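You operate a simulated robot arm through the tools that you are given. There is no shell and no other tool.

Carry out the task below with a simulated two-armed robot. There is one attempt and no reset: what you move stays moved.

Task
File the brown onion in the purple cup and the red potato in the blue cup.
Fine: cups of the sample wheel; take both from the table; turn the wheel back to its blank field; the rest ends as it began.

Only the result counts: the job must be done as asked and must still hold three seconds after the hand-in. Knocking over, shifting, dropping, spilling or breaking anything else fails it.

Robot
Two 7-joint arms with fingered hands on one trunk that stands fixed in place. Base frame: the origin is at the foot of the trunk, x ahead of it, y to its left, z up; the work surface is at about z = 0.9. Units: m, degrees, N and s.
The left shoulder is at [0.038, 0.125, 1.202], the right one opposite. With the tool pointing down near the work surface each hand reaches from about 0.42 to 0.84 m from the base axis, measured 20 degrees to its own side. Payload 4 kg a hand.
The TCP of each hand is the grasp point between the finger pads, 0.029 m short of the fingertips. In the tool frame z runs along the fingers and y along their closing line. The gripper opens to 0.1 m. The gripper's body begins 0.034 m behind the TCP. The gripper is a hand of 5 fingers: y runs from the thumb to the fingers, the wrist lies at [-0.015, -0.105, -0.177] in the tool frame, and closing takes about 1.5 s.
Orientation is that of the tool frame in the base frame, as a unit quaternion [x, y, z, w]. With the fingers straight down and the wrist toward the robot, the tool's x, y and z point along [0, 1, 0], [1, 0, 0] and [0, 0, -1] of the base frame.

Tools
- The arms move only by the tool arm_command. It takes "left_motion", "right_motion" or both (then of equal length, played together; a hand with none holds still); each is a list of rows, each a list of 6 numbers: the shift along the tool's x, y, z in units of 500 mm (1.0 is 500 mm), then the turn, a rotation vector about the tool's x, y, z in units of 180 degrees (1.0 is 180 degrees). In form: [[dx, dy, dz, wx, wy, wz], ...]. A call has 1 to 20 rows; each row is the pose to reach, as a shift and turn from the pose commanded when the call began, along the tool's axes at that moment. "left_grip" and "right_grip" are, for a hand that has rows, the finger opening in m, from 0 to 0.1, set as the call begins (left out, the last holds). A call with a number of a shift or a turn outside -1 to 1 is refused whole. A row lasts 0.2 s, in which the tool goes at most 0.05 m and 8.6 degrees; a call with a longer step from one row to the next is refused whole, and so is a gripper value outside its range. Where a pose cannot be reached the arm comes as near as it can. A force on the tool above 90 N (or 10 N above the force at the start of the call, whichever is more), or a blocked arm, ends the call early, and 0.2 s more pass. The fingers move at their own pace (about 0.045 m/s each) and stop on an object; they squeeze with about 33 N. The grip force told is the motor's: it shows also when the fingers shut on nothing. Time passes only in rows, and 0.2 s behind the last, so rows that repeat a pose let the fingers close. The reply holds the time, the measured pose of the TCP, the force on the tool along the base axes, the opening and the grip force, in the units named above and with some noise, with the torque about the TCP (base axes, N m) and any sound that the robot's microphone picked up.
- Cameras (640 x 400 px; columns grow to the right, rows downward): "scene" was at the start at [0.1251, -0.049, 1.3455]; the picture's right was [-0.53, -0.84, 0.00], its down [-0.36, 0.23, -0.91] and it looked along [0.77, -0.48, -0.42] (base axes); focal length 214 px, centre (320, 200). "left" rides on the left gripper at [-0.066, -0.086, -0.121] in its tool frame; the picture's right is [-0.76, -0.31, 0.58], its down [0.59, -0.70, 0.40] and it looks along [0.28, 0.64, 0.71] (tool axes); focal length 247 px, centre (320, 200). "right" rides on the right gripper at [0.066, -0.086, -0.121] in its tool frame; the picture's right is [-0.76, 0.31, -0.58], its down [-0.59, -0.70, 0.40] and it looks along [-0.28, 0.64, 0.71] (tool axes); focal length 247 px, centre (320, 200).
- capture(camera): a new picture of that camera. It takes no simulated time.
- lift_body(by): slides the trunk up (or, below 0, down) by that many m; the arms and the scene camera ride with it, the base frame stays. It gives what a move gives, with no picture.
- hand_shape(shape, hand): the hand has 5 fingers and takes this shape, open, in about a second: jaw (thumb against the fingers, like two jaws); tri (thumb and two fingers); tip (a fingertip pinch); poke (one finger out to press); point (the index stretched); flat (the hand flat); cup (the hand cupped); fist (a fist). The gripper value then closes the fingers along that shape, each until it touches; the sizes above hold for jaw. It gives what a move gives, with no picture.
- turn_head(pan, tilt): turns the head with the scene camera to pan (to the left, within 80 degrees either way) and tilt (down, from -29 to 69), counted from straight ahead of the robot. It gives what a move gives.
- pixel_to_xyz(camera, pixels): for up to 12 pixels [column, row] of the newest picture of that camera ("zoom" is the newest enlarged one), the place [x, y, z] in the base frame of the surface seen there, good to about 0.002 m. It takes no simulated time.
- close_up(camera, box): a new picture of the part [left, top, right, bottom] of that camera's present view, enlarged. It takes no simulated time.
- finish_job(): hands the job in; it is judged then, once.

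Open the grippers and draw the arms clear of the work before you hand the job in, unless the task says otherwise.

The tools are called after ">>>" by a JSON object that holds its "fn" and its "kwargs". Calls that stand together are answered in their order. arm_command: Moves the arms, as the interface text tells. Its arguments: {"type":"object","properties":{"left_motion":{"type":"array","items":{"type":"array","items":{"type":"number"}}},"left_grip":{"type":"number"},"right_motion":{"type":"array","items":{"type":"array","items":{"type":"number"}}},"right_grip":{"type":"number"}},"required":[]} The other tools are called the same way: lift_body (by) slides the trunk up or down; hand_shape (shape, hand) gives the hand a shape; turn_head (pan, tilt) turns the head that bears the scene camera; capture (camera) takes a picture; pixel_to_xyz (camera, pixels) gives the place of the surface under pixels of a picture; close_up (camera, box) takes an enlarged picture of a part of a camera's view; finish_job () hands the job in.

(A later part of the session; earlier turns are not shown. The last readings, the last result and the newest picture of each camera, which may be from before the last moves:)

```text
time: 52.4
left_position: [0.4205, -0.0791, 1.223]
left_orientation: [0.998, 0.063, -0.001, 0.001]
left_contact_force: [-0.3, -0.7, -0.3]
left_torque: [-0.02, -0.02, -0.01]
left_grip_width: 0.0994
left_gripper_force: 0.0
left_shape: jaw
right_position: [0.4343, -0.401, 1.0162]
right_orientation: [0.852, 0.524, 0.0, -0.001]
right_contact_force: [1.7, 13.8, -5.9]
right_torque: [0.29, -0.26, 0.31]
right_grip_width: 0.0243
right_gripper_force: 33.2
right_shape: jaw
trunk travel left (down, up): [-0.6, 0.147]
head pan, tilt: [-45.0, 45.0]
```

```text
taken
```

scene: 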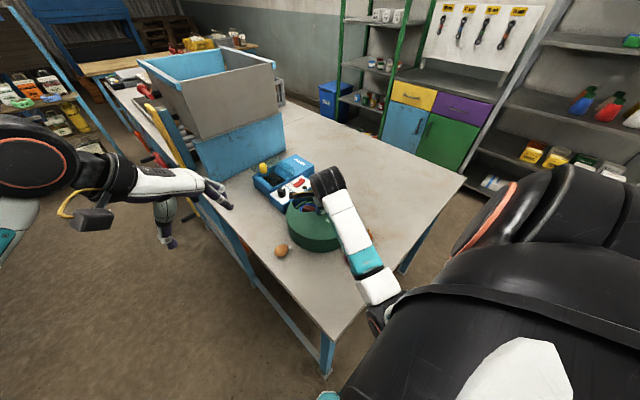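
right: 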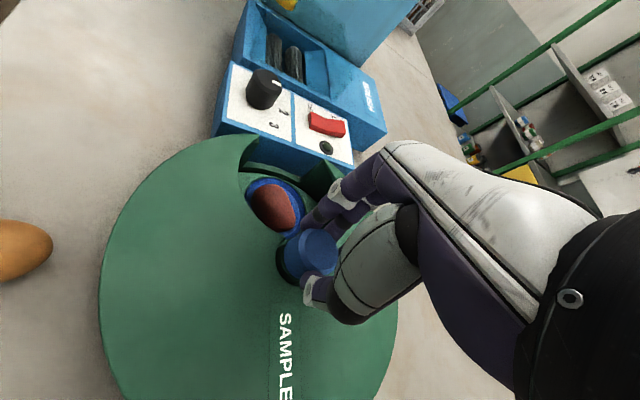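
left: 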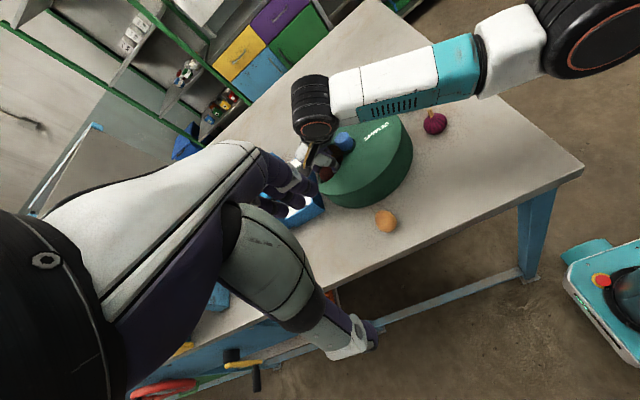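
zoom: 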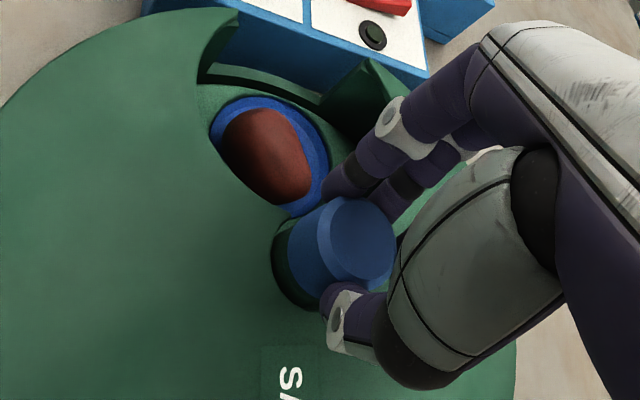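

The resistance appears exactly where the earlier turn got stiff (~140° clockwise), and the wheel springs back on release, so this is likely an end stop. Purple must be reached counterclockwise. I'll release, rise, and swing the hand clockwise to get room for a long counterclockwise stroke.

>>> {"fn": "arm_command", "kwargs": {"right_motion": [[0, 0, 0, 0, 0, -0.03], [0, 0, 0, 0, 0, -0.06]]}}

>>> {"fn": "arm_command", "kwargs": {"right_motion": [[0, 0, 0, 0, 0, 0], [0, 0, 0, 0, 0, 0], [0, 0, 0, 0, 0, 0], [0, 0, -0.04, 0, 0, 0], [0, 0, -0.08, 0, 0, 0], [0, 0, -0.08, 0, 0, 0]], "right_grip": 0.08}}

>>> {"fn": "close_up", "kwargs": {"camera": "left", "box": [300, 110, 380, 190]}}

>>> {"fn": "close_up", "kwargs": {"camera": "right", "box": [200, 130, 400, 330]}}

```text
time: 53.0
left_position: [0.4211, -0.0813, 1.2219]
left_orientation: [0.998, 0.062, 0.0, 0.0]
left_contact_force: [0.7, 0.8, 0.2]
left_torque: [0.03, -0.02, -0.03]
left_grip_width: 0.0998
left_gripper_force: 0.1
left_shape: jaw
right_position: [0.434, -0.4041, 1.0177]
right_orientation: [0.8, 0.601, -0.001, 0.0]
right_contact_force: [-0.3, 9.6, -6.6]
right_torque: [0.23, -0.07, 0.08]
right_grip_width: 0.0242
right_gripper_force: 32.6
right_shape: jaw
trunk travel left (down, up): [-0.6, 0.147]
head pan, tilt: [-45.0, 45.0]
```

```text
time: 54.4
left_position: [0.4207, -0.0807, 1.2222]
left_orientation: [0.998, 0.062, -0.001, 0.001]
left_contact_force: [-0.8, -0.6, 0.2]
left_torque: [-0.01, 0.01, 0.01]
left_grip_width: 0.0998
left_gripper_force: 0.1
left_shape: jaw
right_position: [0.433, -0.4017, 1.0559]
right_orientation: [0.8, 0.6, 0.001, 0.0]
right_contact_force: [0.1, -0.7, 0.2]
right_torque: [-0.01, 0.04, -0.02]
right_grip_width: 0.0798
right_gripper_force: 0.0
right_shape: jaw
trunk travel left (down, up): [-0.6, 0.147]
head pan, tilt: [-45.0, 45.0]
```

```text
5.00 times, centred on (340, 150) of left
```

zoom: 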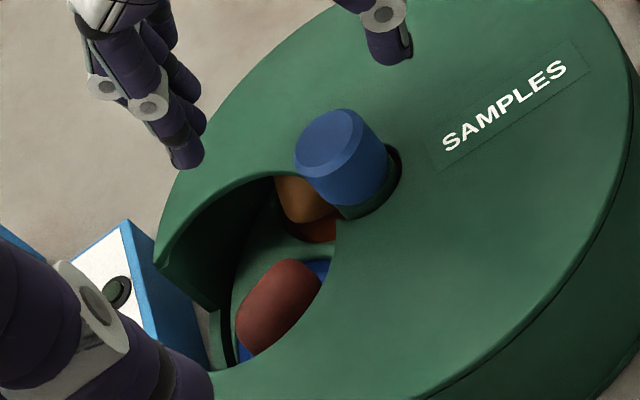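

```text
2.00 times, centred on (300, 230) of right
```

zoom: 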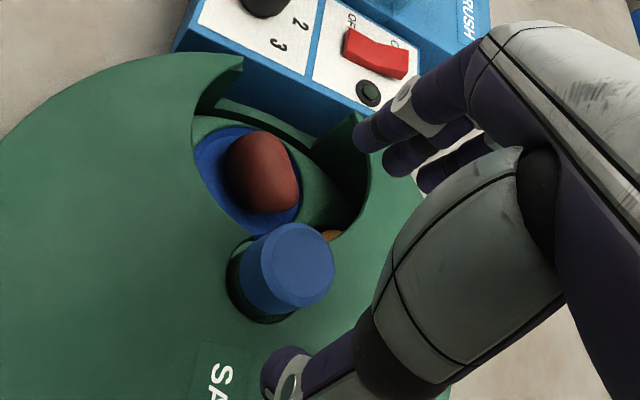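

The potato rocks in its dish but stays in it. Swinging the open hand ~114° clockwise above the knob and descending to regrip.

>>> {"fn": "arm_command", "kwargs": {"right_motion": [[0, 0, 0, 0, 0, 0.044], [0, 0, 0, 0, 0, 0.088], [0, 0, 0, 0, 0, 0.132], [0, 0, 0, 0, 0, 0.176], [0, 0, 0, 0, 0, 0.22], [0, 0, 0, 0, 0, 0.264], [0, 0, 0, 0, 0, 0.308], [0, 0, 0, 0, 0, 0.352], [0, 0, 0, 0, 0, 0.396], [0, 0, 0, 0, 0, 0.44], [0, 0, 0, 0, 0, 0.484], [0, 0, 0, 0, 0, 0.528], [0, 0, 0, 0, 0, 0.572], [0, 0, 0, 0, 0, 0.616], [0, 0, 0, 0, 0, 0.633], [0, 0, 0, 0, 0, 0.633]]}}

>>> {"fn": "close_up", "kwargs": {"camera": "left", "box": [260, 90, 420, 210]}}

>>> {"fn": "capture", "kwargs": {"camera": "right"}}

```text
time: 57.8
left_position: [0.4196, -0.0825, 1.2226]
left_orientation: [0.998, 0.063, -0.001, 0.0]
left_contact_force: [0.2, 0.5, -0.1]
left_torque: [-0.02, 0.0, -0.01]
left_grip_width: 0.0999
left_gripper_force: 0.0
left_shape: jaw
right_position: [0.4329, -0.4041, 1.0576]
right_orientation: [0.939, -0.344, 0.0, 0.0]
right_contact_force: [0.1, 0.7, 0.9]
right_torque: [0.0, -0.03, 0.02]
right_grip_width: 0.0797
right_gripper_force: 0.0
right_shape: jaw
trunk travel left (down, up): [-0.6, 0.147]
head pan, tilt: [-45.0, 45.0]
```

```text
3.33 times, centred on (340, 150) of left
```

zoom: 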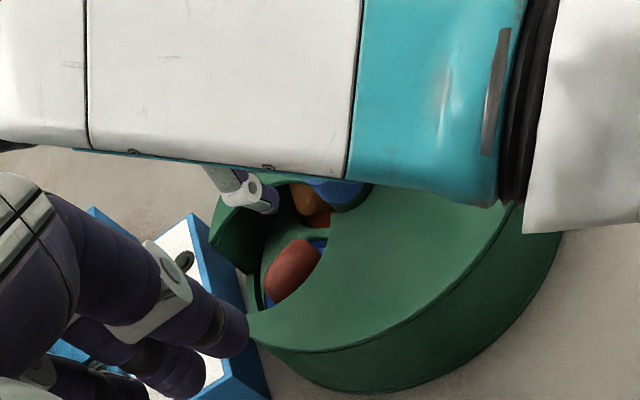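

```text
taken
```

right: 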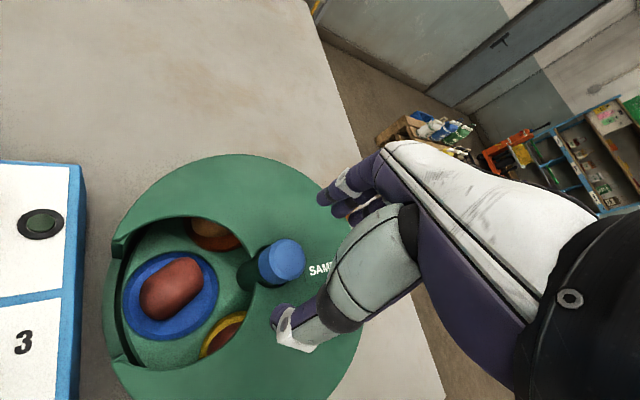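

Clear view: red potato in blue, an item in yellow, orange occupied. Descending to the knob at z≈1.010 and closing.

>>> {"fn": "arm_command", "kwargs": {"right_motion": [[0, 0, 0.03, 0, 0, 0], [0, 0, 0.06, 0, 0, 0], [0, 0, 0.093, 0, 0, 0], [0, 0, 0.093, 0, 0, 0]]}}

>>> {"fn": "arm_command", "kwargs": {"right_motion": [[0, 0, 0, 0, 0, 0], [0, 0, 0, 0, 0, 0], [0, 0, 0, 0, 0, 0], [0, 0, 0, 0, 0, 0], [0, 0, 0, 0, 0, 0], [0, 0, 0, 0, 0, 0]], "right_grip": 0.015}}

>>> {"fn": "capture", "kwargs": {"camera": "right"}}

```text
time: 58.8
left_position: [0.4196, -0.0824, 1.2221]
left_orientation: [0.998, 0.063, -0.001, 0.001]
left_contact_force: [-0.3, -0.2, 0.4]
left_torque: [-0.01, 0.01, 0.03]
left_grip_width: 0.0996
left_gripper_force: 0.0
left_shape: jaw
right_position: [0.4335, -0.4051, 1.0087]
right_orientation: [0.94, -0.342, 0.0, -0.001]
right_contact_force: [0.3, 0.2, 0.2]
right_torque: [-0.02, -0.01, 0.01]
right_grip_width: 0.0796
right_gripper_force: 0.1
right_shape: jaw
trunk travel left (down, up): [-0.6, 0.147]
head pan, tilt: [-45.0, 45.0]
```

```text
time: 60.2
left_position: [0.4191, -0.08, 1.2214]
left_orientation: [0.998, 0.063, 0.0, 0.0]
left_contact_force: [0.9, 0.2, 1.0]
left_torque: [-0.01, -0.02, -0.01]
left_grip_width: 0.0999
left_gripper_force: 0.0
left_shape: jaw
right_position: [0.434, -0.4035, 1.0107]
right_orientation: [0.94, -0.342, 0.0, 0.0]
right_contact_force: [1.9, 1.1, -1.7]
right_torque: [-0.04, -0.02, -0.02]
right_grip_width: 0.0255
right_gripper_force: 32.9
right_shape: jaw
trunk travel left (down, up): [-0.6, 0.147]
head pan, tilt: [-45.0, 45.0]
```

```text
taken
```

right: 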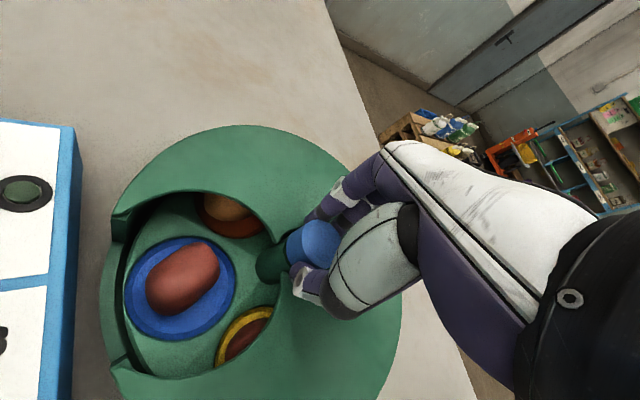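

Gripped. Turning 36° counterclockwise and checking how the wheel follows.

>>> {"fn": "arm_command", "kwargs": {"right_motion": [[0, 0, 0, 0, 0, -0.04], [0, 0, 0, 0, 0, -0.08], [0, 0, 0, 0, 0, -0.12], [0, 0, 0, 0, 0, -0.16], [0, 0, 0, 0, 0, -0.2], [0, 0, 0, 0, 0, -0.2]]}}

>>> {"fn": "capture", "kwargs": {"camera": "right"}}

```text
time: 61.6
left_position: [0.4216, -0.0809, 1.2219]
left_orientation: [0.998, 0.063, 0.0, 0.0]
left_contact_force: [0.5, -0.2, -0.7]
left_torque: [0.01, -0.03, 0.0]
left_grip_width: 0.0999
left_gripper_force: 0.0
left_shape: jaw
right_position: [0.4326, -0.4041, 1.0101]
right_orientation: [0.999, -0.035, -0.001, 0.0]
right_contact_force: [-1.2, 3.8, -5.7]
right_torque: [0.05, 0.04, -0.02]
right_grip_width: 0.0251
right_gripper_force: 33.0
right_shape: jaw
trunk travel left (down, up): [-0.6, 0.147]
head pan, tilt: [-45.0, 45.0]
```

```text
taken
```

right: 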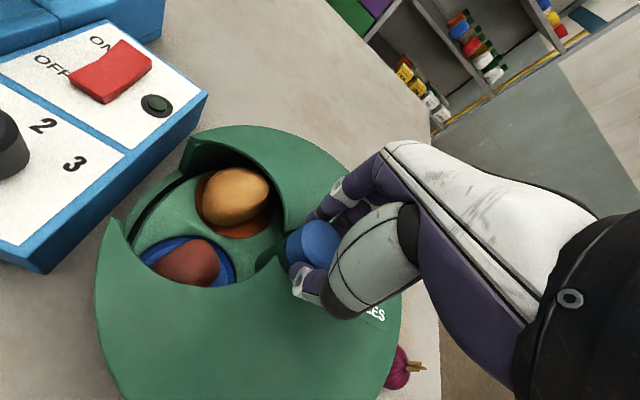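

The wheel follows. Continuing 108° counterclockwise.

>>> {"fn": "arm_command", "kwargs": {"right_motion": [[0, 0, 0, 0, 0, -0.04], [0, 0, 0, 0, 0, -0.08], [0, 0, 0, 0, 0, -0.12], [0, 0, 0, 0, 0, -0.16], [0, 0, 0, 0, 0, -0.2], [0, 0, 0, 0, 0, -0.24], [0, 0, 0, 0, 0, -0.28], [0, 0, 0, 0, 0, -0.32], [0, 0, 0, 0, 0, -0.36], [0, 0, 0, 0, 0, -0.4], [0, 0, 0, 0, 0, -0.44], [0, 0, 0, 0, 0, -0.48], [0, 0, 0, 0, 0, -0.52], [0, 0, 0, 0, 0, -0.56], [0, 0, 0, 0, 0, -0.6], [0, 0, 0, 0, 0, -0.6]]}}

>>> {"fn": "capture", "kwargs": {"camera": "right"}}

>>> {"fn": "close_up", "kwargs": {"camera": "left", "box": [260, 90, 420, 210]}}

```text
time: 65.0
left_position: [0.4196, -0.0812, 1.2231]
left_orientation: [0.998, 0.062, 0.0, 0.0]
left_contact_force: [0.0, -0.3, -1.5]
left_torque: [-0.02, -0.04, 0.03]
left_grip_width: 0.1
left_gripper_force: 0.1
left_shape: jaw
right_position: [0.4315, -0.4042, 1.0095]
right_orientation: [0.616, 0.788, 0.0, 0.0]
right_contact_force: [-11.4, -3.1, -4.0]
right_torque: [-0.1, 0.22, 0.02]
right_grip_width: 0.0248
right_gripper_force: 32.7
right_shape: jaw
trunk travel left (down, up): [-0.6, 0.147]
head pan, tilt: [-45.0, 45.0]
```

```text
taken
```

right: 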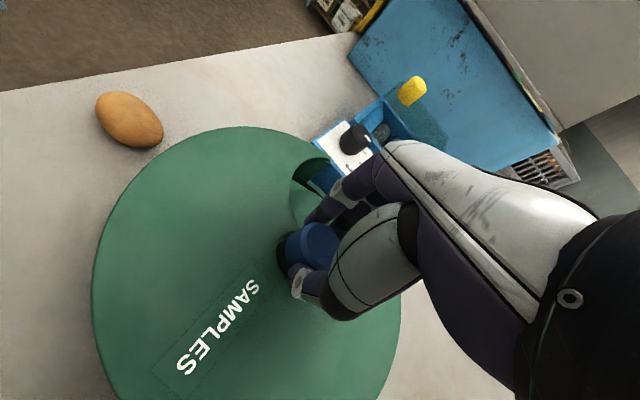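

```text
3.33 times, centred on (340, 150) of left
```

zoom: 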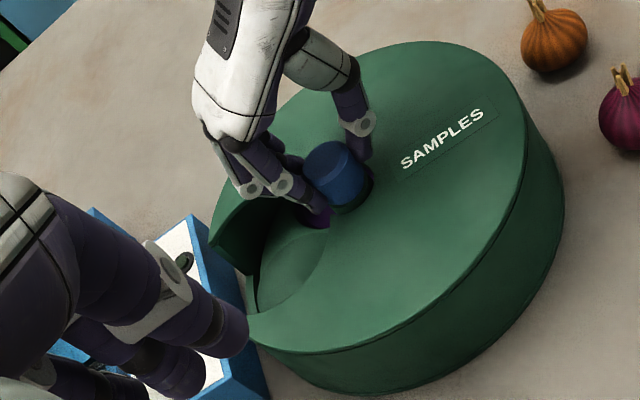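

The blank field is in the opening and purple peeks in at (315,215). Continuing 36° counterclockwise.

>>> {"fn": "arm_command", "kwargs": {"right_motion": [[0, 0, 0, 0, 0, -0.04], [0, 0, 0, 0, 0, -0.08], [0, 0, 0, 0, 0, -0.12], [0, 0, 0, 0, 0, -0.16], [0, 0, 0, 0, 0, -0.2], [0, 0, 0, 0, 0, -0.2]]}}

>>> {"fn": "capture", "kwargs": {"camera": "right"}}

>>> {"fn": "close_up", "kwargs": {"camera": "left", "box": [260, 90, 420, 210]}}

```text
time: 66.4
left_position: [0.4201, -0.0825, 1.2231]
left_orientation: [0.998, 0.062, -0.001, -0.001]
left_contact_force: [0.2, -0.5, -0.9]
left_torque: [0.0, -0.01, 0.01]
left_grip_width: 0.0999
left_gripper_force: 0.0
left_shape: jaw
right_position: [0.4322, -0.4045, 1.0091]
right_orientation: [0.343, 0.939, 0.001, 0.0]
right_contact_force: [-8.7, -9.0, -1.3]
right_torque: [-0.21, 0.2, -0.01]
right_grip_width: 0.0249
right_gripper_force: 33.1
right_shape: jaw
trunk travel left (down, up): [-0.6, 0.147]
head pan, tilt: [-45.0, 45.0]
```

```text
taken
```

right: 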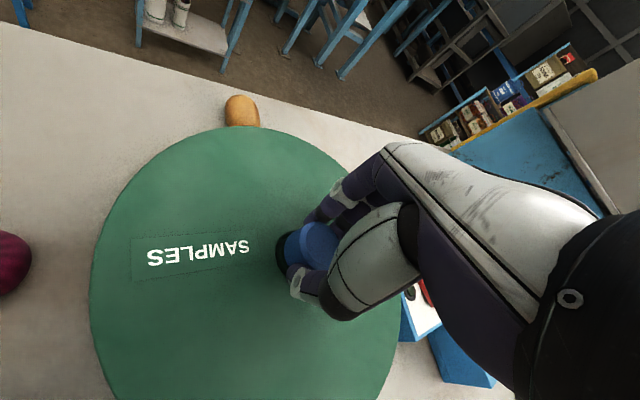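

```text
3.33 times, centred on (340, 150) of left
```

zoom: 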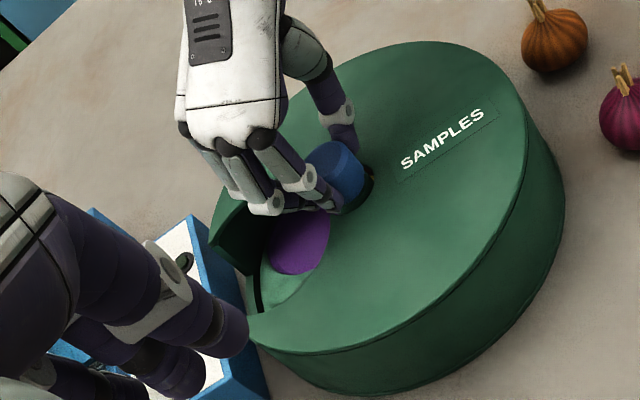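

Purple is coming in and appears empty. Another ~27° counterclockwise, if the wrist allows.

>>> {"fn": "arm_command", "kwargs": {"right_motion": [[0, 0, 0, 0, 0, -0.04], [0, 0, 0, 0, 0, -0.08], [0, 0, 0, 0, 0, -0.12], [0, 0, 0, 0, 0, -0.15], [0, 0, 0, 0, 0, -0.15]]}}

>>> {"fn": "close_up", "kwargs": {"camera": "left", "box": [260, 90, 420, 210]}}

```text
time: 67.6
left_position: [0.42, -0.0829, 1.2229]
left_orientation: [0.998, 0.063, 0.0, -0.001]
left_contact_force: [0.5, 0.0, -0.3]
left_torque: [0.02, -0.03, 0.03]
left_grip_width: 0.0997
left_gripper_force: 0.0
left_shape: jaw
right_position: [0.4321, -0.4049, 1.0102]
right_orientation: [0.114, 0.993, 0.0, 0.0]
right_contact_force: [-5.9, -9.3, -1.5]
right_torque: [-0.25, 0.13, 0.01]
right_grip_width: 0.025
right_gripper_force: 33.0
right_shape: jaw
trunk travel left (down, up): [-0.6, 0.147]
head pan, tilt: [-45.0, 45.0]
```

```text
3.33 times, centred on (340, 150) of left
```

zoom: 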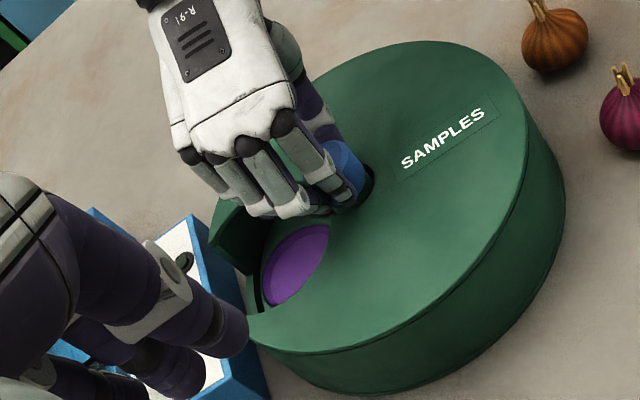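

Purple dish visible around (298,265) in zoom. Measuring its position.

>>> {"fn": "pixel_to_xyz", "kwargs": {"camera": "zoom", "pixels": [[298, 265], [265, 295], [282, 303], [265, 275], [325, 232], [280, 240], [310, 226], [330, 255], [305, 290]]}}

```text
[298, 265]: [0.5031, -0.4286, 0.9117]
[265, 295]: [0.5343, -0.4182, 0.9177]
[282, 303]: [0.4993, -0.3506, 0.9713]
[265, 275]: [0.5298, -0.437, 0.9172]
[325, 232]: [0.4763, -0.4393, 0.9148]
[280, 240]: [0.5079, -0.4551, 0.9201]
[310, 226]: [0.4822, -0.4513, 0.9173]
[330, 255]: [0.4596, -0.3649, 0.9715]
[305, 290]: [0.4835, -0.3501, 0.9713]
```

Dish centre is at about y −0.419; turning ~10° more to centre it.

>>> {"fn": "arm_command", "kwargs": {"right_motion": [[0, 0, 0, 0, 0, -0.03], [0, 0, 0, 0, 0, -0.06], [0, 0, 0, 0, 0, -0.06]]}}

>>> {"fn": "close_up", "kwargs": {"camera": "left", "box": [260, 90, 420, 210]}}

```text
time: 68.4
left_position: [0.4196, -0.0817, 1.2223]
left_orientation: [0.998, 0.063, 0.0, -0.001]
left_contact_force: [-0.9, -0.1, -0.1]
left_torque: [0.0, 0.02, 0.02]
left_grip_width: 0.1
left_gripper_force: 0.0
left_shape: jaw
right_position: [0.4323, -0.4063, 1.0088]
right_orientation: [0.021, 1.0, 0.0, 0.001]
right_contact_force: [-4.9, -11.1, 0.7]
right_torque: [-0.27, 0.14, 0.08]
right_grip_width: 0.0251
right_gripper_force: 33.0
right_shape: jaw
trunk travel left (down, up): [-0.6, 0.147]
head pan, tilt: [-45.0, 45.0]
```

```text
3.33 times, centred on (340, 150) of left
```

zoom: 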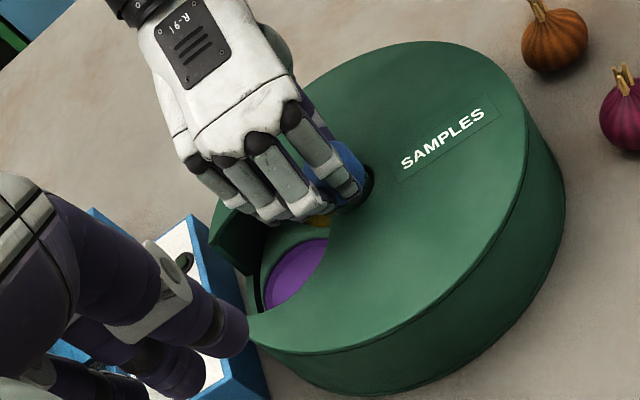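

Purple is now centred (yellow edge appears at the right). Releasing the knob and lifting.

>>> {"fn": "arm_command", "kwargs": {"right_motion": [[0, 0, 0, 0, 0, 0], [0, 0, 0, 0, 0, 0], [0, 0, 0, 0, 0, 0], [0, 0, -0.03, 0, 0, 0], [0, 0, -0.08, 0, 0, 0], [0, 0, -0.15, 0, 0, 0], [0, 0, -0.24, 0, 0, 0], [0, 0, -0.24, 0, 0, 0]], "right_grip": 0.08}}

>>> {"fn": "close_up", "kwargs": {"camera": "left", "box": [260, 90, 420, 210]}}

>>> {"fn": "capture", "kwargs": {"camera": "scene"}}

>>> {"fn": "capture", "kwargs": {"camera": "right"}}

```text
time: 70.2
left_position: [0.4209, -0.0818, 1.223]
left_orientation: [0.998, 0.062, -0.001, 0.0]
left_contact_force: [-0.1, -0.8, -0.9]
left_torque: [-0.02, 0.02, 0.01]
left_grip_width: 0.0997
left_gripper_force: 0.0
left_shape: jaw
right_position: [0.4311, -0.4028, 1.1306]
right_orientation: [0.02, 1.0, 0.0, 0.0]
right_contact_force: [0.3, -0.3, 0.4]
right_torque: [0.0, 0.0, 0.0]
right_grip_width: 0.0796
right_gripper_force: 0.2
right_shape: jaw
trunk travel left (down, up): [-0.6, 0.147]
head pan, tilt: [-45.0, 45.0]
```

```text
3.33 times, centred on (340, 150) of left
```

zoom: 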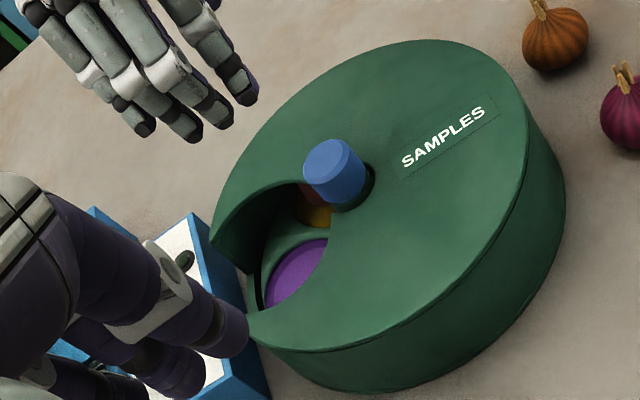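

```text
taken
```

scene: 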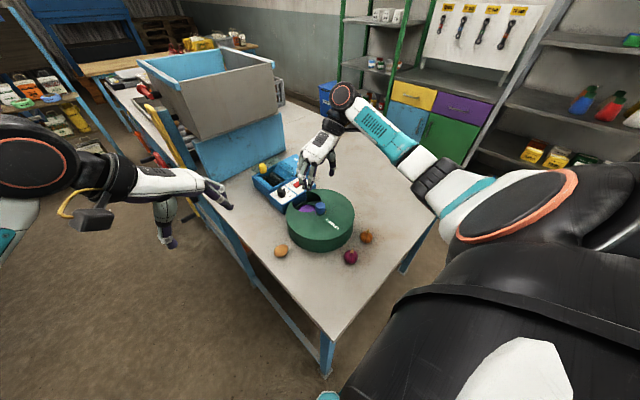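

```text
taken
```

right: 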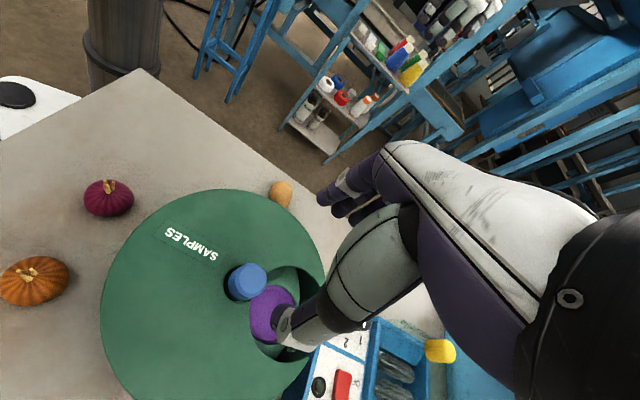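

Now measuring the brown onion and the purple dish with several cameras.

>>> {"fn": "close_up", "kwargs": {"camera": "scene", "box": [320, 210, 400, 280]}}

>>> {"fn": "pixel_to_xyz", "kwargs": {"camera": "left", "pixels": [[398, 100], [404, 105], [387, 107], [409, 98], [398, 107], [393, 92], [334, 172], [329, 178], [340, 163], [328, 170]]}}

>>> {"fn": "pixel_to_xyz", "kwargs": {"camera": "right", "pixels": [[34, 281], [34, 272], [10, 285], [58, 280], [34, 298], [275, 315], [260, 330], [275, 290], [252, 310], [290, 305]]}}

```text
5.71 times, centred on (360, 245) of scene
```

zoom: 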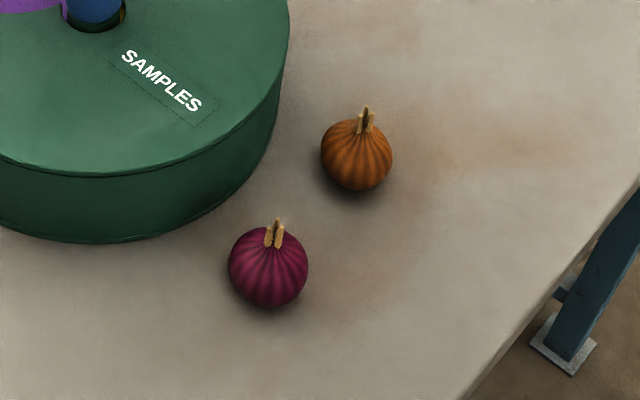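

```text
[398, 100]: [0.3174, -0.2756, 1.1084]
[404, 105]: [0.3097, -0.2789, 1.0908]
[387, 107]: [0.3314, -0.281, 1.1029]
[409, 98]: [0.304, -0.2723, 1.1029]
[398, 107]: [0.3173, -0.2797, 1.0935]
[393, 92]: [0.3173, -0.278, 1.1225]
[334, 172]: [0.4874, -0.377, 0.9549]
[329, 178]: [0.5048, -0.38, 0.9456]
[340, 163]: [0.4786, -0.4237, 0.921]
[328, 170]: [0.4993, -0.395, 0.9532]
```

```text
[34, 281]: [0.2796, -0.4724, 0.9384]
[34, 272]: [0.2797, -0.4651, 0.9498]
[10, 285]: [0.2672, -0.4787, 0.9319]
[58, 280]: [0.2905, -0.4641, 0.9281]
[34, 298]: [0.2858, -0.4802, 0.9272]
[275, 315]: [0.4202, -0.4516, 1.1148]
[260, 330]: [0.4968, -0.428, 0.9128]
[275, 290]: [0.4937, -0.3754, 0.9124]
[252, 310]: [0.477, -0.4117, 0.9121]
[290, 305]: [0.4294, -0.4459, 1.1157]
```

I'll measure the onion on the scene zoom.

>>> {"fn": "pixel_to_xyz", "kwargs": {"camera": "zoom", "pixels": [[357, 155], [326, 150], [388, 158], [357, 185], [366, 112], [364, 132], [357, 198], [400, 165], [313, 160]]}}

>>> {"fn": "close_up", "kwargs": {"camera": "right", "box": [0, 230, 120, 330]}}

```text
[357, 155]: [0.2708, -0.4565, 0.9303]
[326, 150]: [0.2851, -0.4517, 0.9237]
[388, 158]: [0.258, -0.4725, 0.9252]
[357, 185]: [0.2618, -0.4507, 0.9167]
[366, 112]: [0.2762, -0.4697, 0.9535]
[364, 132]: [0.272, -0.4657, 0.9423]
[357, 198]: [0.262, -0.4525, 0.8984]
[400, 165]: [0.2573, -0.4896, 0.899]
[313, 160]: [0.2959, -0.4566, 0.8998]
```

```text
4.00 times, centred on (60, 280) of right
```

zoom: 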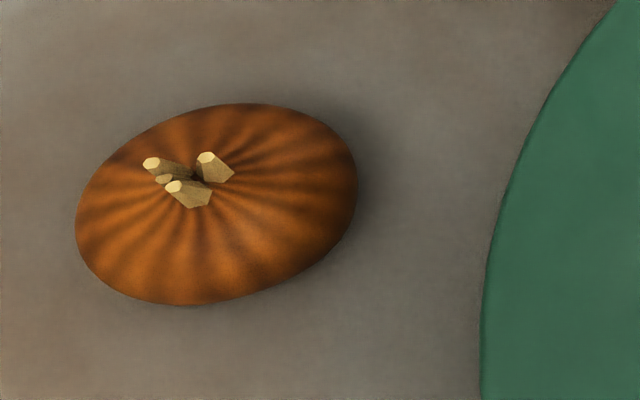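

Onion centre ≈(0.277,-0.466), ~5 cm from the drum wall and ~10 cm from the purple onion. I'll approach with the wrist at about 112° (over the purple onion, high), closing line perpendicular to the drum direction.

>>> {"fn": "arm_command", "kwargs": {"right_motion": [[0.016, -0.007, -0.02, 0, 0, 0.0456], [0.032, -0.014, -0.04, 0, 0, 0.0912], [0.048, -0.022, -0.06, 0, 0, 0.1368], [0.064, -0.029, -0.08, 0, 0, 0.1824], [0.08, -0.036, -0.1, 0, 0, 0.228], [0.096, -0.043, -0.1, 0, 0, 0.2736], [0.112, -0.05, -0.1, 0, 0, 0.3192], [0.128, -0.058, -0.1, 0, 0, 0.3648], [0.144, -0.065, -0.1, 0, 0, 0.4104], [0.16, -0.072, -0.1, 0, 0, 0.456], [0.176, -0.079, -0.1, 0, 0, 0.5016], [0.192, -0.087, -0.1, 0, 0, 0.5472], [0.208, -0.094, -0.1, 0, 0, 0.5928], [0.224, -0.101, -0.1, 0, 0, 0.6384], [0.24, -0.108, -0.1, 0, 0, 0.684], [0.256, -0.115, -0.1, 0, 0, 0.7296], [0.272, -0.123, -0.1, 0, 0, 0.7752], [0.288, -0.13, -0.1, 0, 0, 0.8208], [0.304, -0.137, -0.1, 0, 0, 0.867], [0.304, -0.137, -0.1, 0, 0, 0.867]]}}

>>> {"fn": "capture", "kwargs": {"camera": "right"}}

>>> {"fn": "capture", "kwargs": {"camera": "left"}}

>>> {"fn": "capture", "kwargs": {"camera": "scene"}}

```text
time: 74.4
left_position: [0.4195, -0.0815, 1.2226]
left_orientation: [0.998, 0.063, 0.0, 0.0]
left_contact_force: [0.0, -0.2, 0.6]
left_torque: [0.01, -0.02, 0.0]
left_grip_width: 0.0994
left_gripper_force: 0.1
left_shape: jaw
right_position: [0.2779, -0.466, 1.1797]
right_orientation: [0.982, 0.188, 0.0, 0.0]
right_contact_force: [0.5, 0.5, -0.7]
right_torque: [0.0, 0.01, -0.01]
right_grip_width: 0.0797
right_gripper_force: 0.0
right_shape: jaw
trunk travel left (down, up): [-0.6, 0.147]
head pan, tilt: [-45.0, 45.0]
```

```text
taken
```

right: 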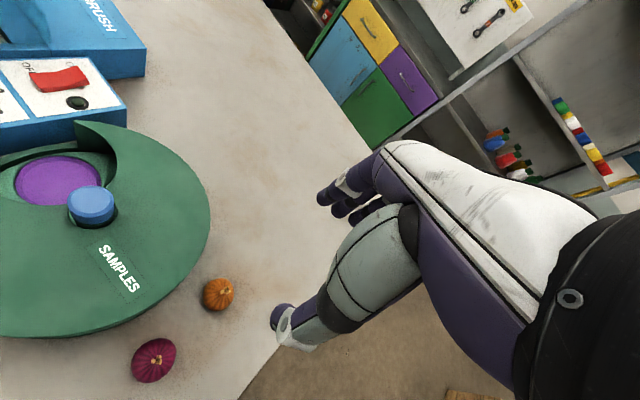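

```text
taken
```

left: 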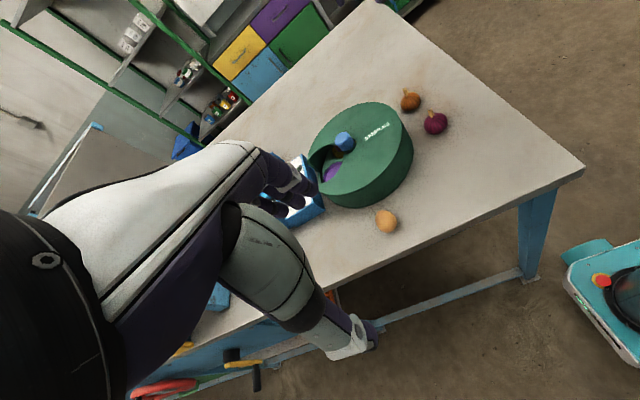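

```text
taken
```

scene: 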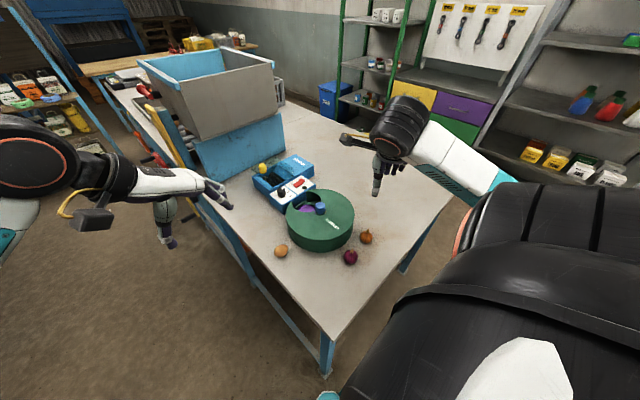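

All clear. Re-measuring both onions and the purple dish from the new views.

>>> {"fn": "pixel_to_xyz", "kwargs": {"camera": "right", "pixels": [[217, 294], [203, 294], [231, 294], [217, 280], [217, 308], [225, 291], [153, 360], [58, 182], [18, 182], [98, 178], [58, 160], [55, 203]]}}

>>> {"fn": "pixel_to_xyz", "kwargs": {"camera": "left", "pixels": [[411, 102], [403, 102], [419, 102], [411, 110], [408, 92], [434, 123], [333, 172]]}}

>>> {"fn": "close_up", "kwargs": {"camera": "right", "box": [170, 250, 270, 340]}}

```text
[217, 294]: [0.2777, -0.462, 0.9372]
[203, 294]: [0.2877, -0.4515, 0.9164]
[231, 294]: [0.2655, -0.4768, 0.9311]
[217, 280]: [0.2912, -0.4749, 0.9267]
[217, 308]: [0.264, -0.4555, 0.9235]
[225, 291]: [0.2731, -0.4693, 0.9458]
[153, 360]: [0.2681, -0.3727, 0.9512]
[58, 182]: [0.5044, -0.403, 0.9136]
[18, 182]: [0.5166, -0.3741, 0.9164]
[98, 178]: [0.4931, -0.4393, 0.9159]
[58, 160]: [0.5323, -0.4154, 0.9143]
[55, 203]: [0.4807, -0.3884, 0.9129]
```

```text
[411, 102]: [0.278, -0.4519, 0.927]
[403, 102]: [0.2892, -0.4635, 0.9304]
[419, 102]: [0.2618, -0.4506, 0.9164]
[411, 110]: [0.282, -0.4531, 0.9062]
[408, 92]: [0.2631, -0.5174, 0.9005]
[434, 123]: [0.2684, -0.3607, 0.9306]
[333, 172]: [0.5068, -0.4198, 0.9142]
```

```text
4.44 times, centred on (220, 295) of right
```

zoom: 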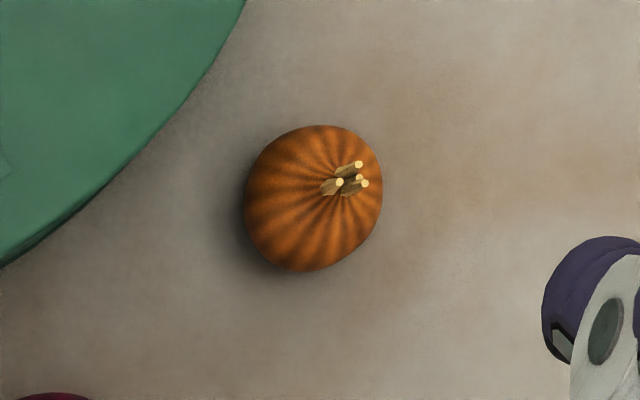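

Onion centre ≈(0.276,-0.467). Descending to z≈1.0 with 0.08 opening and checking.

>>> {"fn": "arm_command", "kwargs": {"right_motion": [[-0.002, 0.0, 0.09, 0, 0, 0], [-0.003, 0, 0.18, 0, 0, 0], [-0.003, 0, 0.27, 0, 0, 0], [-0.003, 0, 0.36, 0, 0, 0], [-0.003, 0, 0.36, 0, 0, 0]]}}

>>> {"fn": "capture", "kwargs": {"camera": "right"}}

>>> {"fn": "close_up", "kwargs": {"camera": "left", "box": [300, 40, 500, 190]}}

>>> {"fn": "close_up", "kwargs": {"camera": "scene", "box": [260, 150, 440, 290]}}

```text
time: 75.6
left_position: [0.4211, -0.0817, 1.223]
left_orientation: [0.998, 0.063, 0.001, 0.0]
left_contact_force: [0.0, -0.1, 0.0]
left_torque: [-0.02, 0.0, 0.01]
left_grip_width: 0.0998
left_gripper_force: 0.0
left_shape: jaw
right_position: [0.277, -0.4685, 1.001]
right_orientation: [0.982, 0.187, 0.0, 0.0]
right_contact_force: [-0.3, 0.1, -0.6]
right_torque: [0.01, 0.01, -0.01]
right_grip_width: 0.0798
right_gripper_force: 0.1
right_shape: jaw
trunk travel left (down, up): [-0.6, 0.147]
head pan, tilt: [-45.0, 45.0]
```

```text
taken
```

right: 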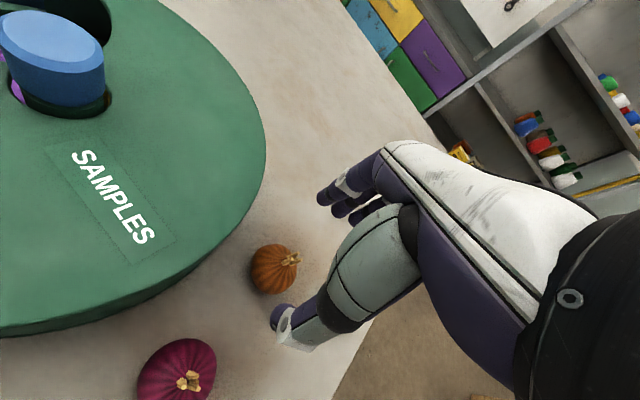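

```text
2.67 times, centred on (400, 115) of left
```

zoom: 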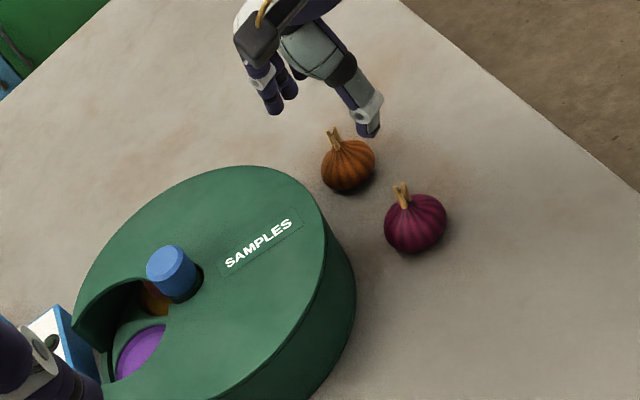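

```text
2.86 times, centred on (350, 220) of scene
```

zoom: 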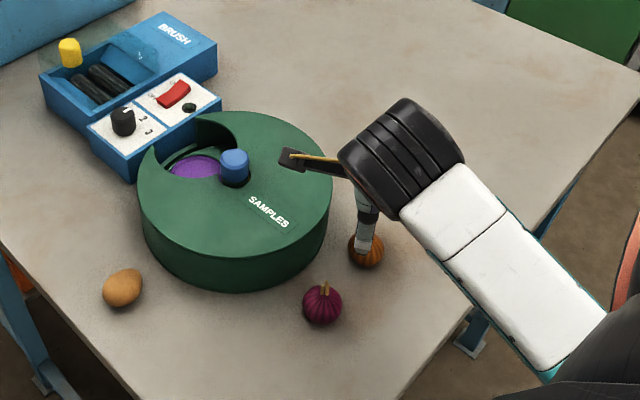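

Everything clears. Descending to z≈0.936 around the onion.

>>> {"fn": "arm_command", "kwargs": {"right_motion": [[-0.001, 0.0, 0.04, 0, 0, 0], [-0.002, -0.002, 0.08, 0, 0, 0], [-0.002, -0.002, 0.11, 0, 0, 0], [-0.002, -0.002, 0.13, 0, 0, 0], [-0.002, -0.002, 0.13, 0, 0, 0]]}}

>>> {"fn": "capture", "kwargs": {"camera": "right"}}

>>> {"fn": "close_up", "kwargs": {"camera": "left", "box": [360, 60, 460, 140]}}

```text
time: 76.8
left_position: [0.4197, -0.082, 1.2219]
left_orientation: [0.998, 0.063, 0.0, 0.0]
left_contact_force: [-0.2, -0.5, 0.4]
left_torque: [0.04, 0.02, -0.02]
left_grip_width: 0.0999
left_gripper_force: 0.1
left_shape: jaw
right_position: [0.276, -0.4674, 0.9365]
right_orientation: [0.982, 0.188, 0.0, -0.001]
right_contact_force: [-0.6, 0.2, -0.4]
right_torque: [0.0, -0.02, -0.02]
right_grip_width: 0.0798
right_gripper_force: 0.0
right_shape: jaw
trunk travel left (down, up): [-0.6, 0.147]
head pan, tilt: [-45.0, 45.0]
```

```text
taken
```

right: 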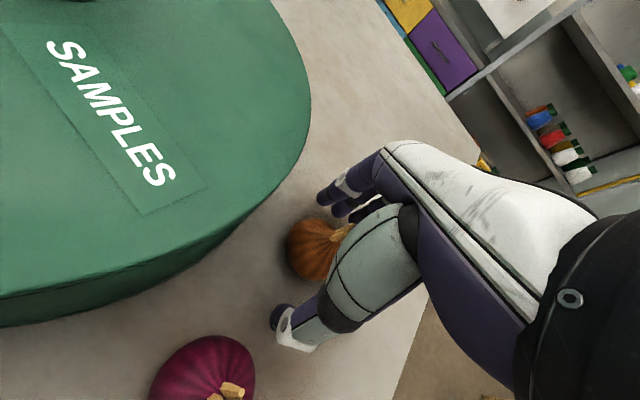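

```text
5.00 times, centred on (410, 100) of left
```

zoom: 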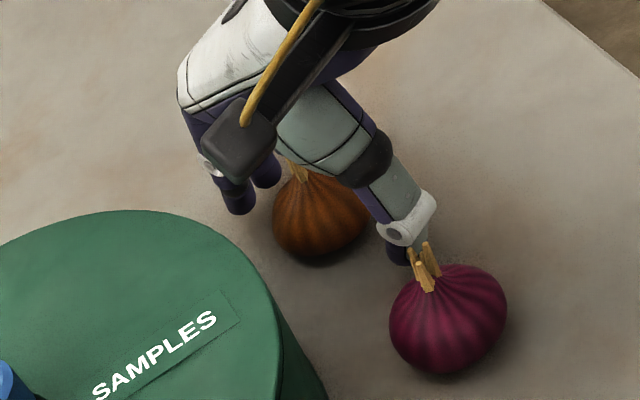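

Thumb and fingers straddle the brown onion, clear of the purple one. Closing.

>>> {"fn": "arm_command", "kwargs": {"right_motion": [[0, 0, 0, 0, 0, 0], [0, 0, 0, 0, 0, 0], [0, 0, 0, 0, 0, 0], [0, 0, 0, 0, 0, 0], [0, 0, 0, 0, 0, 0], [0, 0, 0, 0, 0, 0]], "right_grip": 0.025}}

>>> {"fn": "capture", "kwargs": {"camera": "right"}}

>>> {"fn": "close_up", "kwargs": {"camera": "left", "box": [360, 60, 460, 140]}}

```text
time: 78.2
left_position: [0.4205, -0.0808, 1.2226]
left_orientation: [0.998, 0.062, 0.001, 0.001]
left_contact_force: [0.2, -0.5, 0.0]
left_torque: [0.02, 0.0, -0.02]
left_grip_width: 0.1
left_gripper_force: 0.1
left_shape: jaw
right_position: [0.2756, -0.4663, 0.9347]
right_orientation: [0.982, 0.187, -0.001, 0.0]
right_contact_force: [-0.1, 0.6, 0.2]
right_torque: [-0.01, 0.0, 0.02]
right_grip_width: 0.0352
right_gripper_force: 32.6
right_shape: jaw
trunk travel left (down, up): [-0.6, 0.147]
head pan, tilt: [-45.0, 45.0]
```

```text
taken
```

right: 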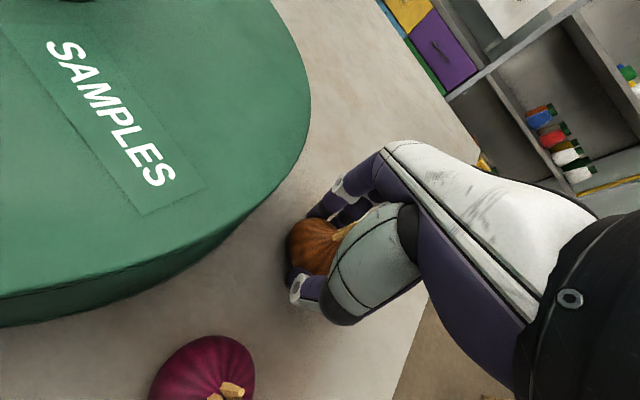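

```text
5.00 times, centred on (410, 100) of left
```

zoom: 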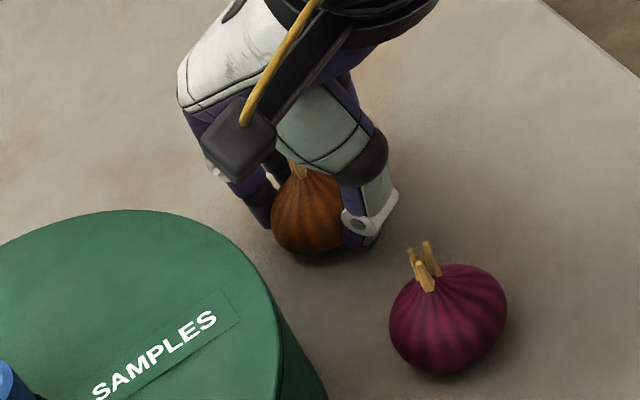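

Onion held at 0.035. I'll lift it 0.2 m and check the grip.

>>> {"fn": "arm_command", "kwargs": {"right_motion": [[0, 0, -0.02, 0, 0, 0], [0, 0, -0.06, 0, 0, 0], [0, 0, -0.12, 0, 0, 0], [0, 0, -0.2, 0, 0, 0], [0, 0, -0.28, 0, 0, 0], [0, 0, -0.36, 0, 0, 0], [0, 0, -0.4, 0, 0, 0], [0, 0, -0.4, 0, 0, 0]]}}

>>> {"fn": "capture", "kwargs": {"camera": "right"}}

>>> {"fn": "capture", "kwargs": {"camera": "left"}}

```text
time: 80.0
left_position: [0.4204, -0.0822, 1.2219]
left_orientation: [0.998, 0.063, -0.001, 0.0]
left_contact_force: [0.5, 0.8, 0.0]
left_torque: [-0.01, 0.01, 0.0]
left_grip_width: 0.1
left_gripper_force: 0.2
left_shape: jaw
right_position: [0.2749, -0.4677, 1.1365]
right_orientation: [0.982, 0.187, 0.0, 0.0]
right_contact_force: [0.3, 0.5, -1.1]
right_torque: [-0.01, 0.02, 0.02]
right_grip_width: 0.0354
right_gripper_force: 33.3
right_shape: jaw
trunk travel left (down, up): [-0.6, 0.147]
head pan, tilt: [-45.0, 45.0]
```

```text
taken
```

right: 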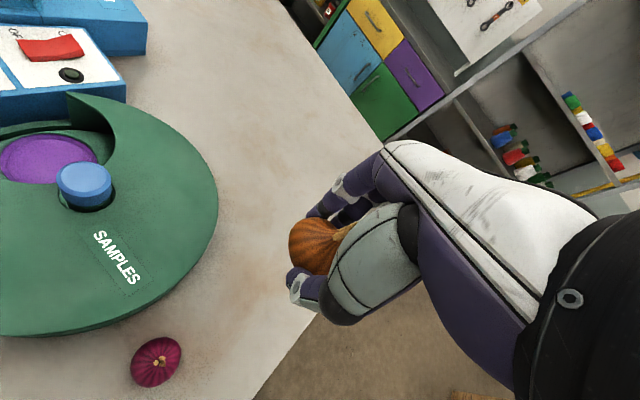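

```text
taken
```

left: 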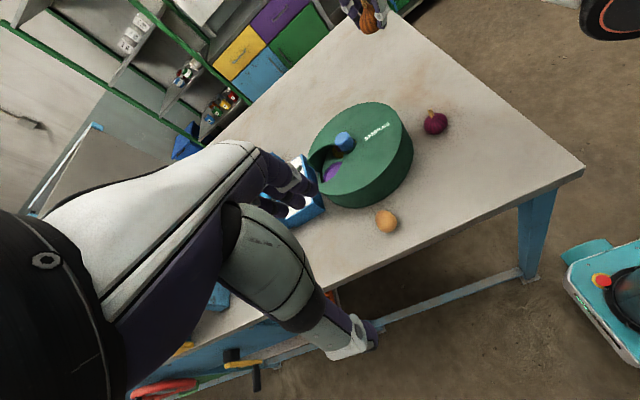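

Onion is firmly held. Moving over the purple dish with the wrist turned to ~220° so the fingers point to the opening's open rim.

>>> {"fn": "arm_command", "kwargs": {"right_motion": [[0.034, 0.005, 0, 0, 0, -0.043], [0.068, 0.009, 0, 0, 0, -0.086], [0.102, 0.014, 0, 0, 0, -0.129], [0.136, 0.019, 0, 0, 0, -0.171], [0.17, 0.023, 0, 0, 0, -0.214], [0.204, 0.028, 0, 0, 0, -0.257], [0.238, 0.033, 0, 0, 0, -0.3], [0.271, 0.037, 0, 0, 0, -0.343], [0.305, 0.042, 0, 0, 0, -0.386], [0.339, 0.046, 0, 0, 0, -0.429], [0.373, 0.051, 0, 0, 0, -0.471], [0.407, 0.056, 0, 0, 0, -0.514], [0.441, 0.06, 0, 0, 0, -0.557], [0.475, 0.065, 0, 0, 0, -0.6], [0.475, 0.065, 0, 0, 0, -0.6]]}}

>>> {"fn": "capture", "kwargs": {"camera": "right"}}

>>> {"fn": "close_up", "kwargs": {"camera": "left", "box": [260, 90, 420, 210]}}

>>> {"fn": "close_up", "kwargs": {"camera": "scene", "box": [240, 130, 400, 270]}}

```text
time: 83.2
left_position: [0.4195, -0.0804, 1.2206]
left_orientation: [0.998, 0.062, 0.0, 0.0]
left_contact_force: [0.4, -0.4, -0.2]
left_torque: [0.04, -0.01, 0.01]
left_grip_width: 0.0998
left_gripper_force: 0.2
left_shape: jaw
right_position: [0.5083, -0.4101, 1.1367]
right_orientation: [0.425, 0.905, 0.0, -0.001]
right_contact_force: [-0.3, 0.2, -0.4]
right_torque: [-0.03, 0.0, -0.01]
right_grip_width: 0.035
right_gripper_force: 32.2
right_shape: jaw
trunk travel left (down, up): [-0.6, 0.147]
head pan, tilt: [-45.0, 45.0]
```

```text
taken
```

right: 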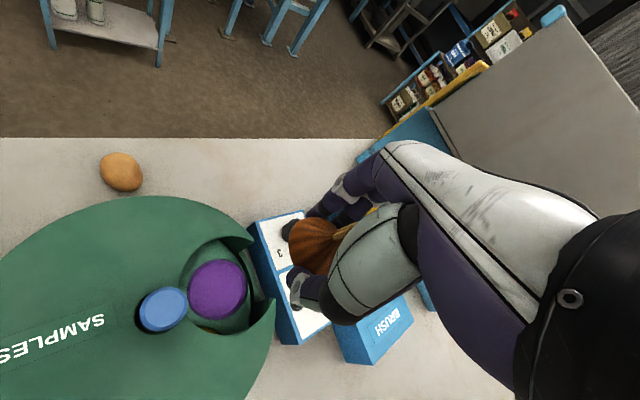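

```text
3.33 times, centred on (340, 150) of left
```

zoom: 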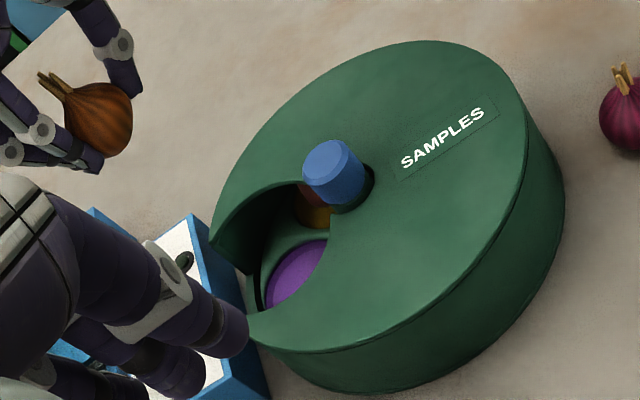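

```text
2.86 times, centred on (320, 200) of scene
```

zoom: 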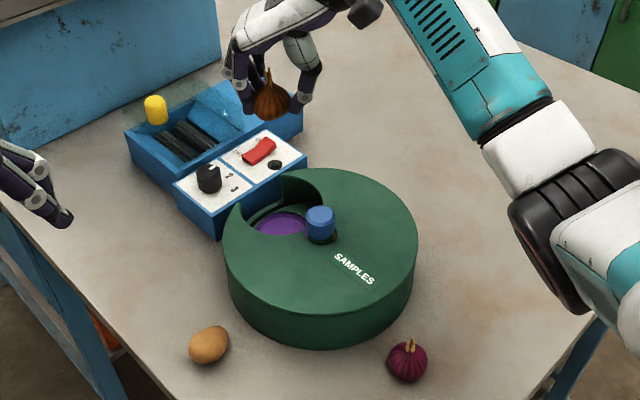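

Good views. Measuring the held onion and the dish once more.

>>> {"fn": "pixel_to_xyz", "kwargs": {"camera": "zoom", "pixels": [[270, 98], [258, 100], [284, 100], [270, 115], [280, 223], [255, 222], [303, 222], [280, 212], [280, 234], [238, 205], [280, 172], [240, 222]]}}

>>> {"fn": "pixel_to_xyz", "kwargs": {"camera": "right", "pixels": [[218, 290], [190, 290], [246, 288], [218, 263], [215, 318], [305, 250], [312, 245]]}}

```text
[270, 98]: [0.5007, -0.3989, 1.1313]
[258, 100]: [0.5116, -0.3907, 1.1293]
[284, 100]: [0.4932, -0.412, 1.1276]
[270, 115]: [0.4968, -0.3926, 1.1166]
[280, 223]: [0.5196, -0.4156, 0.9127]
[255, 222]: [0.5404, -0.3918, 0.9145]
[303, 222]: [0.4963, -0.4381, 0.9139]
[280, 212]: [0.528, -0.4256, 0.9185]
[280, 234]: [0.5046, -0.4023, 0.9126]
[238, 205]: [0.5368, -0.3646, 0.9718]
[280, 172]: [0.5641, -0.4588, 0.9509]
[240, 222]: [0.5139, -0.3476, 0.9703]
```

```text
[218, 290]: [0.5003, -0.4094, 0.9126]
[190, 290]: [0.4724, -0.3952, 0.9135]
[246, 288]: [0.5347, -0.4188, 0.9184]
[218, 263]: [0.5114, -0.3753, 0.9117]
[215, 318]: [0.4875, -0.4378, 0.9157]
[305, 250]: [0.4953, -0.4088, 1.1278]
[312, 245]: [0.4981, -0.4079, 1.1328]
```

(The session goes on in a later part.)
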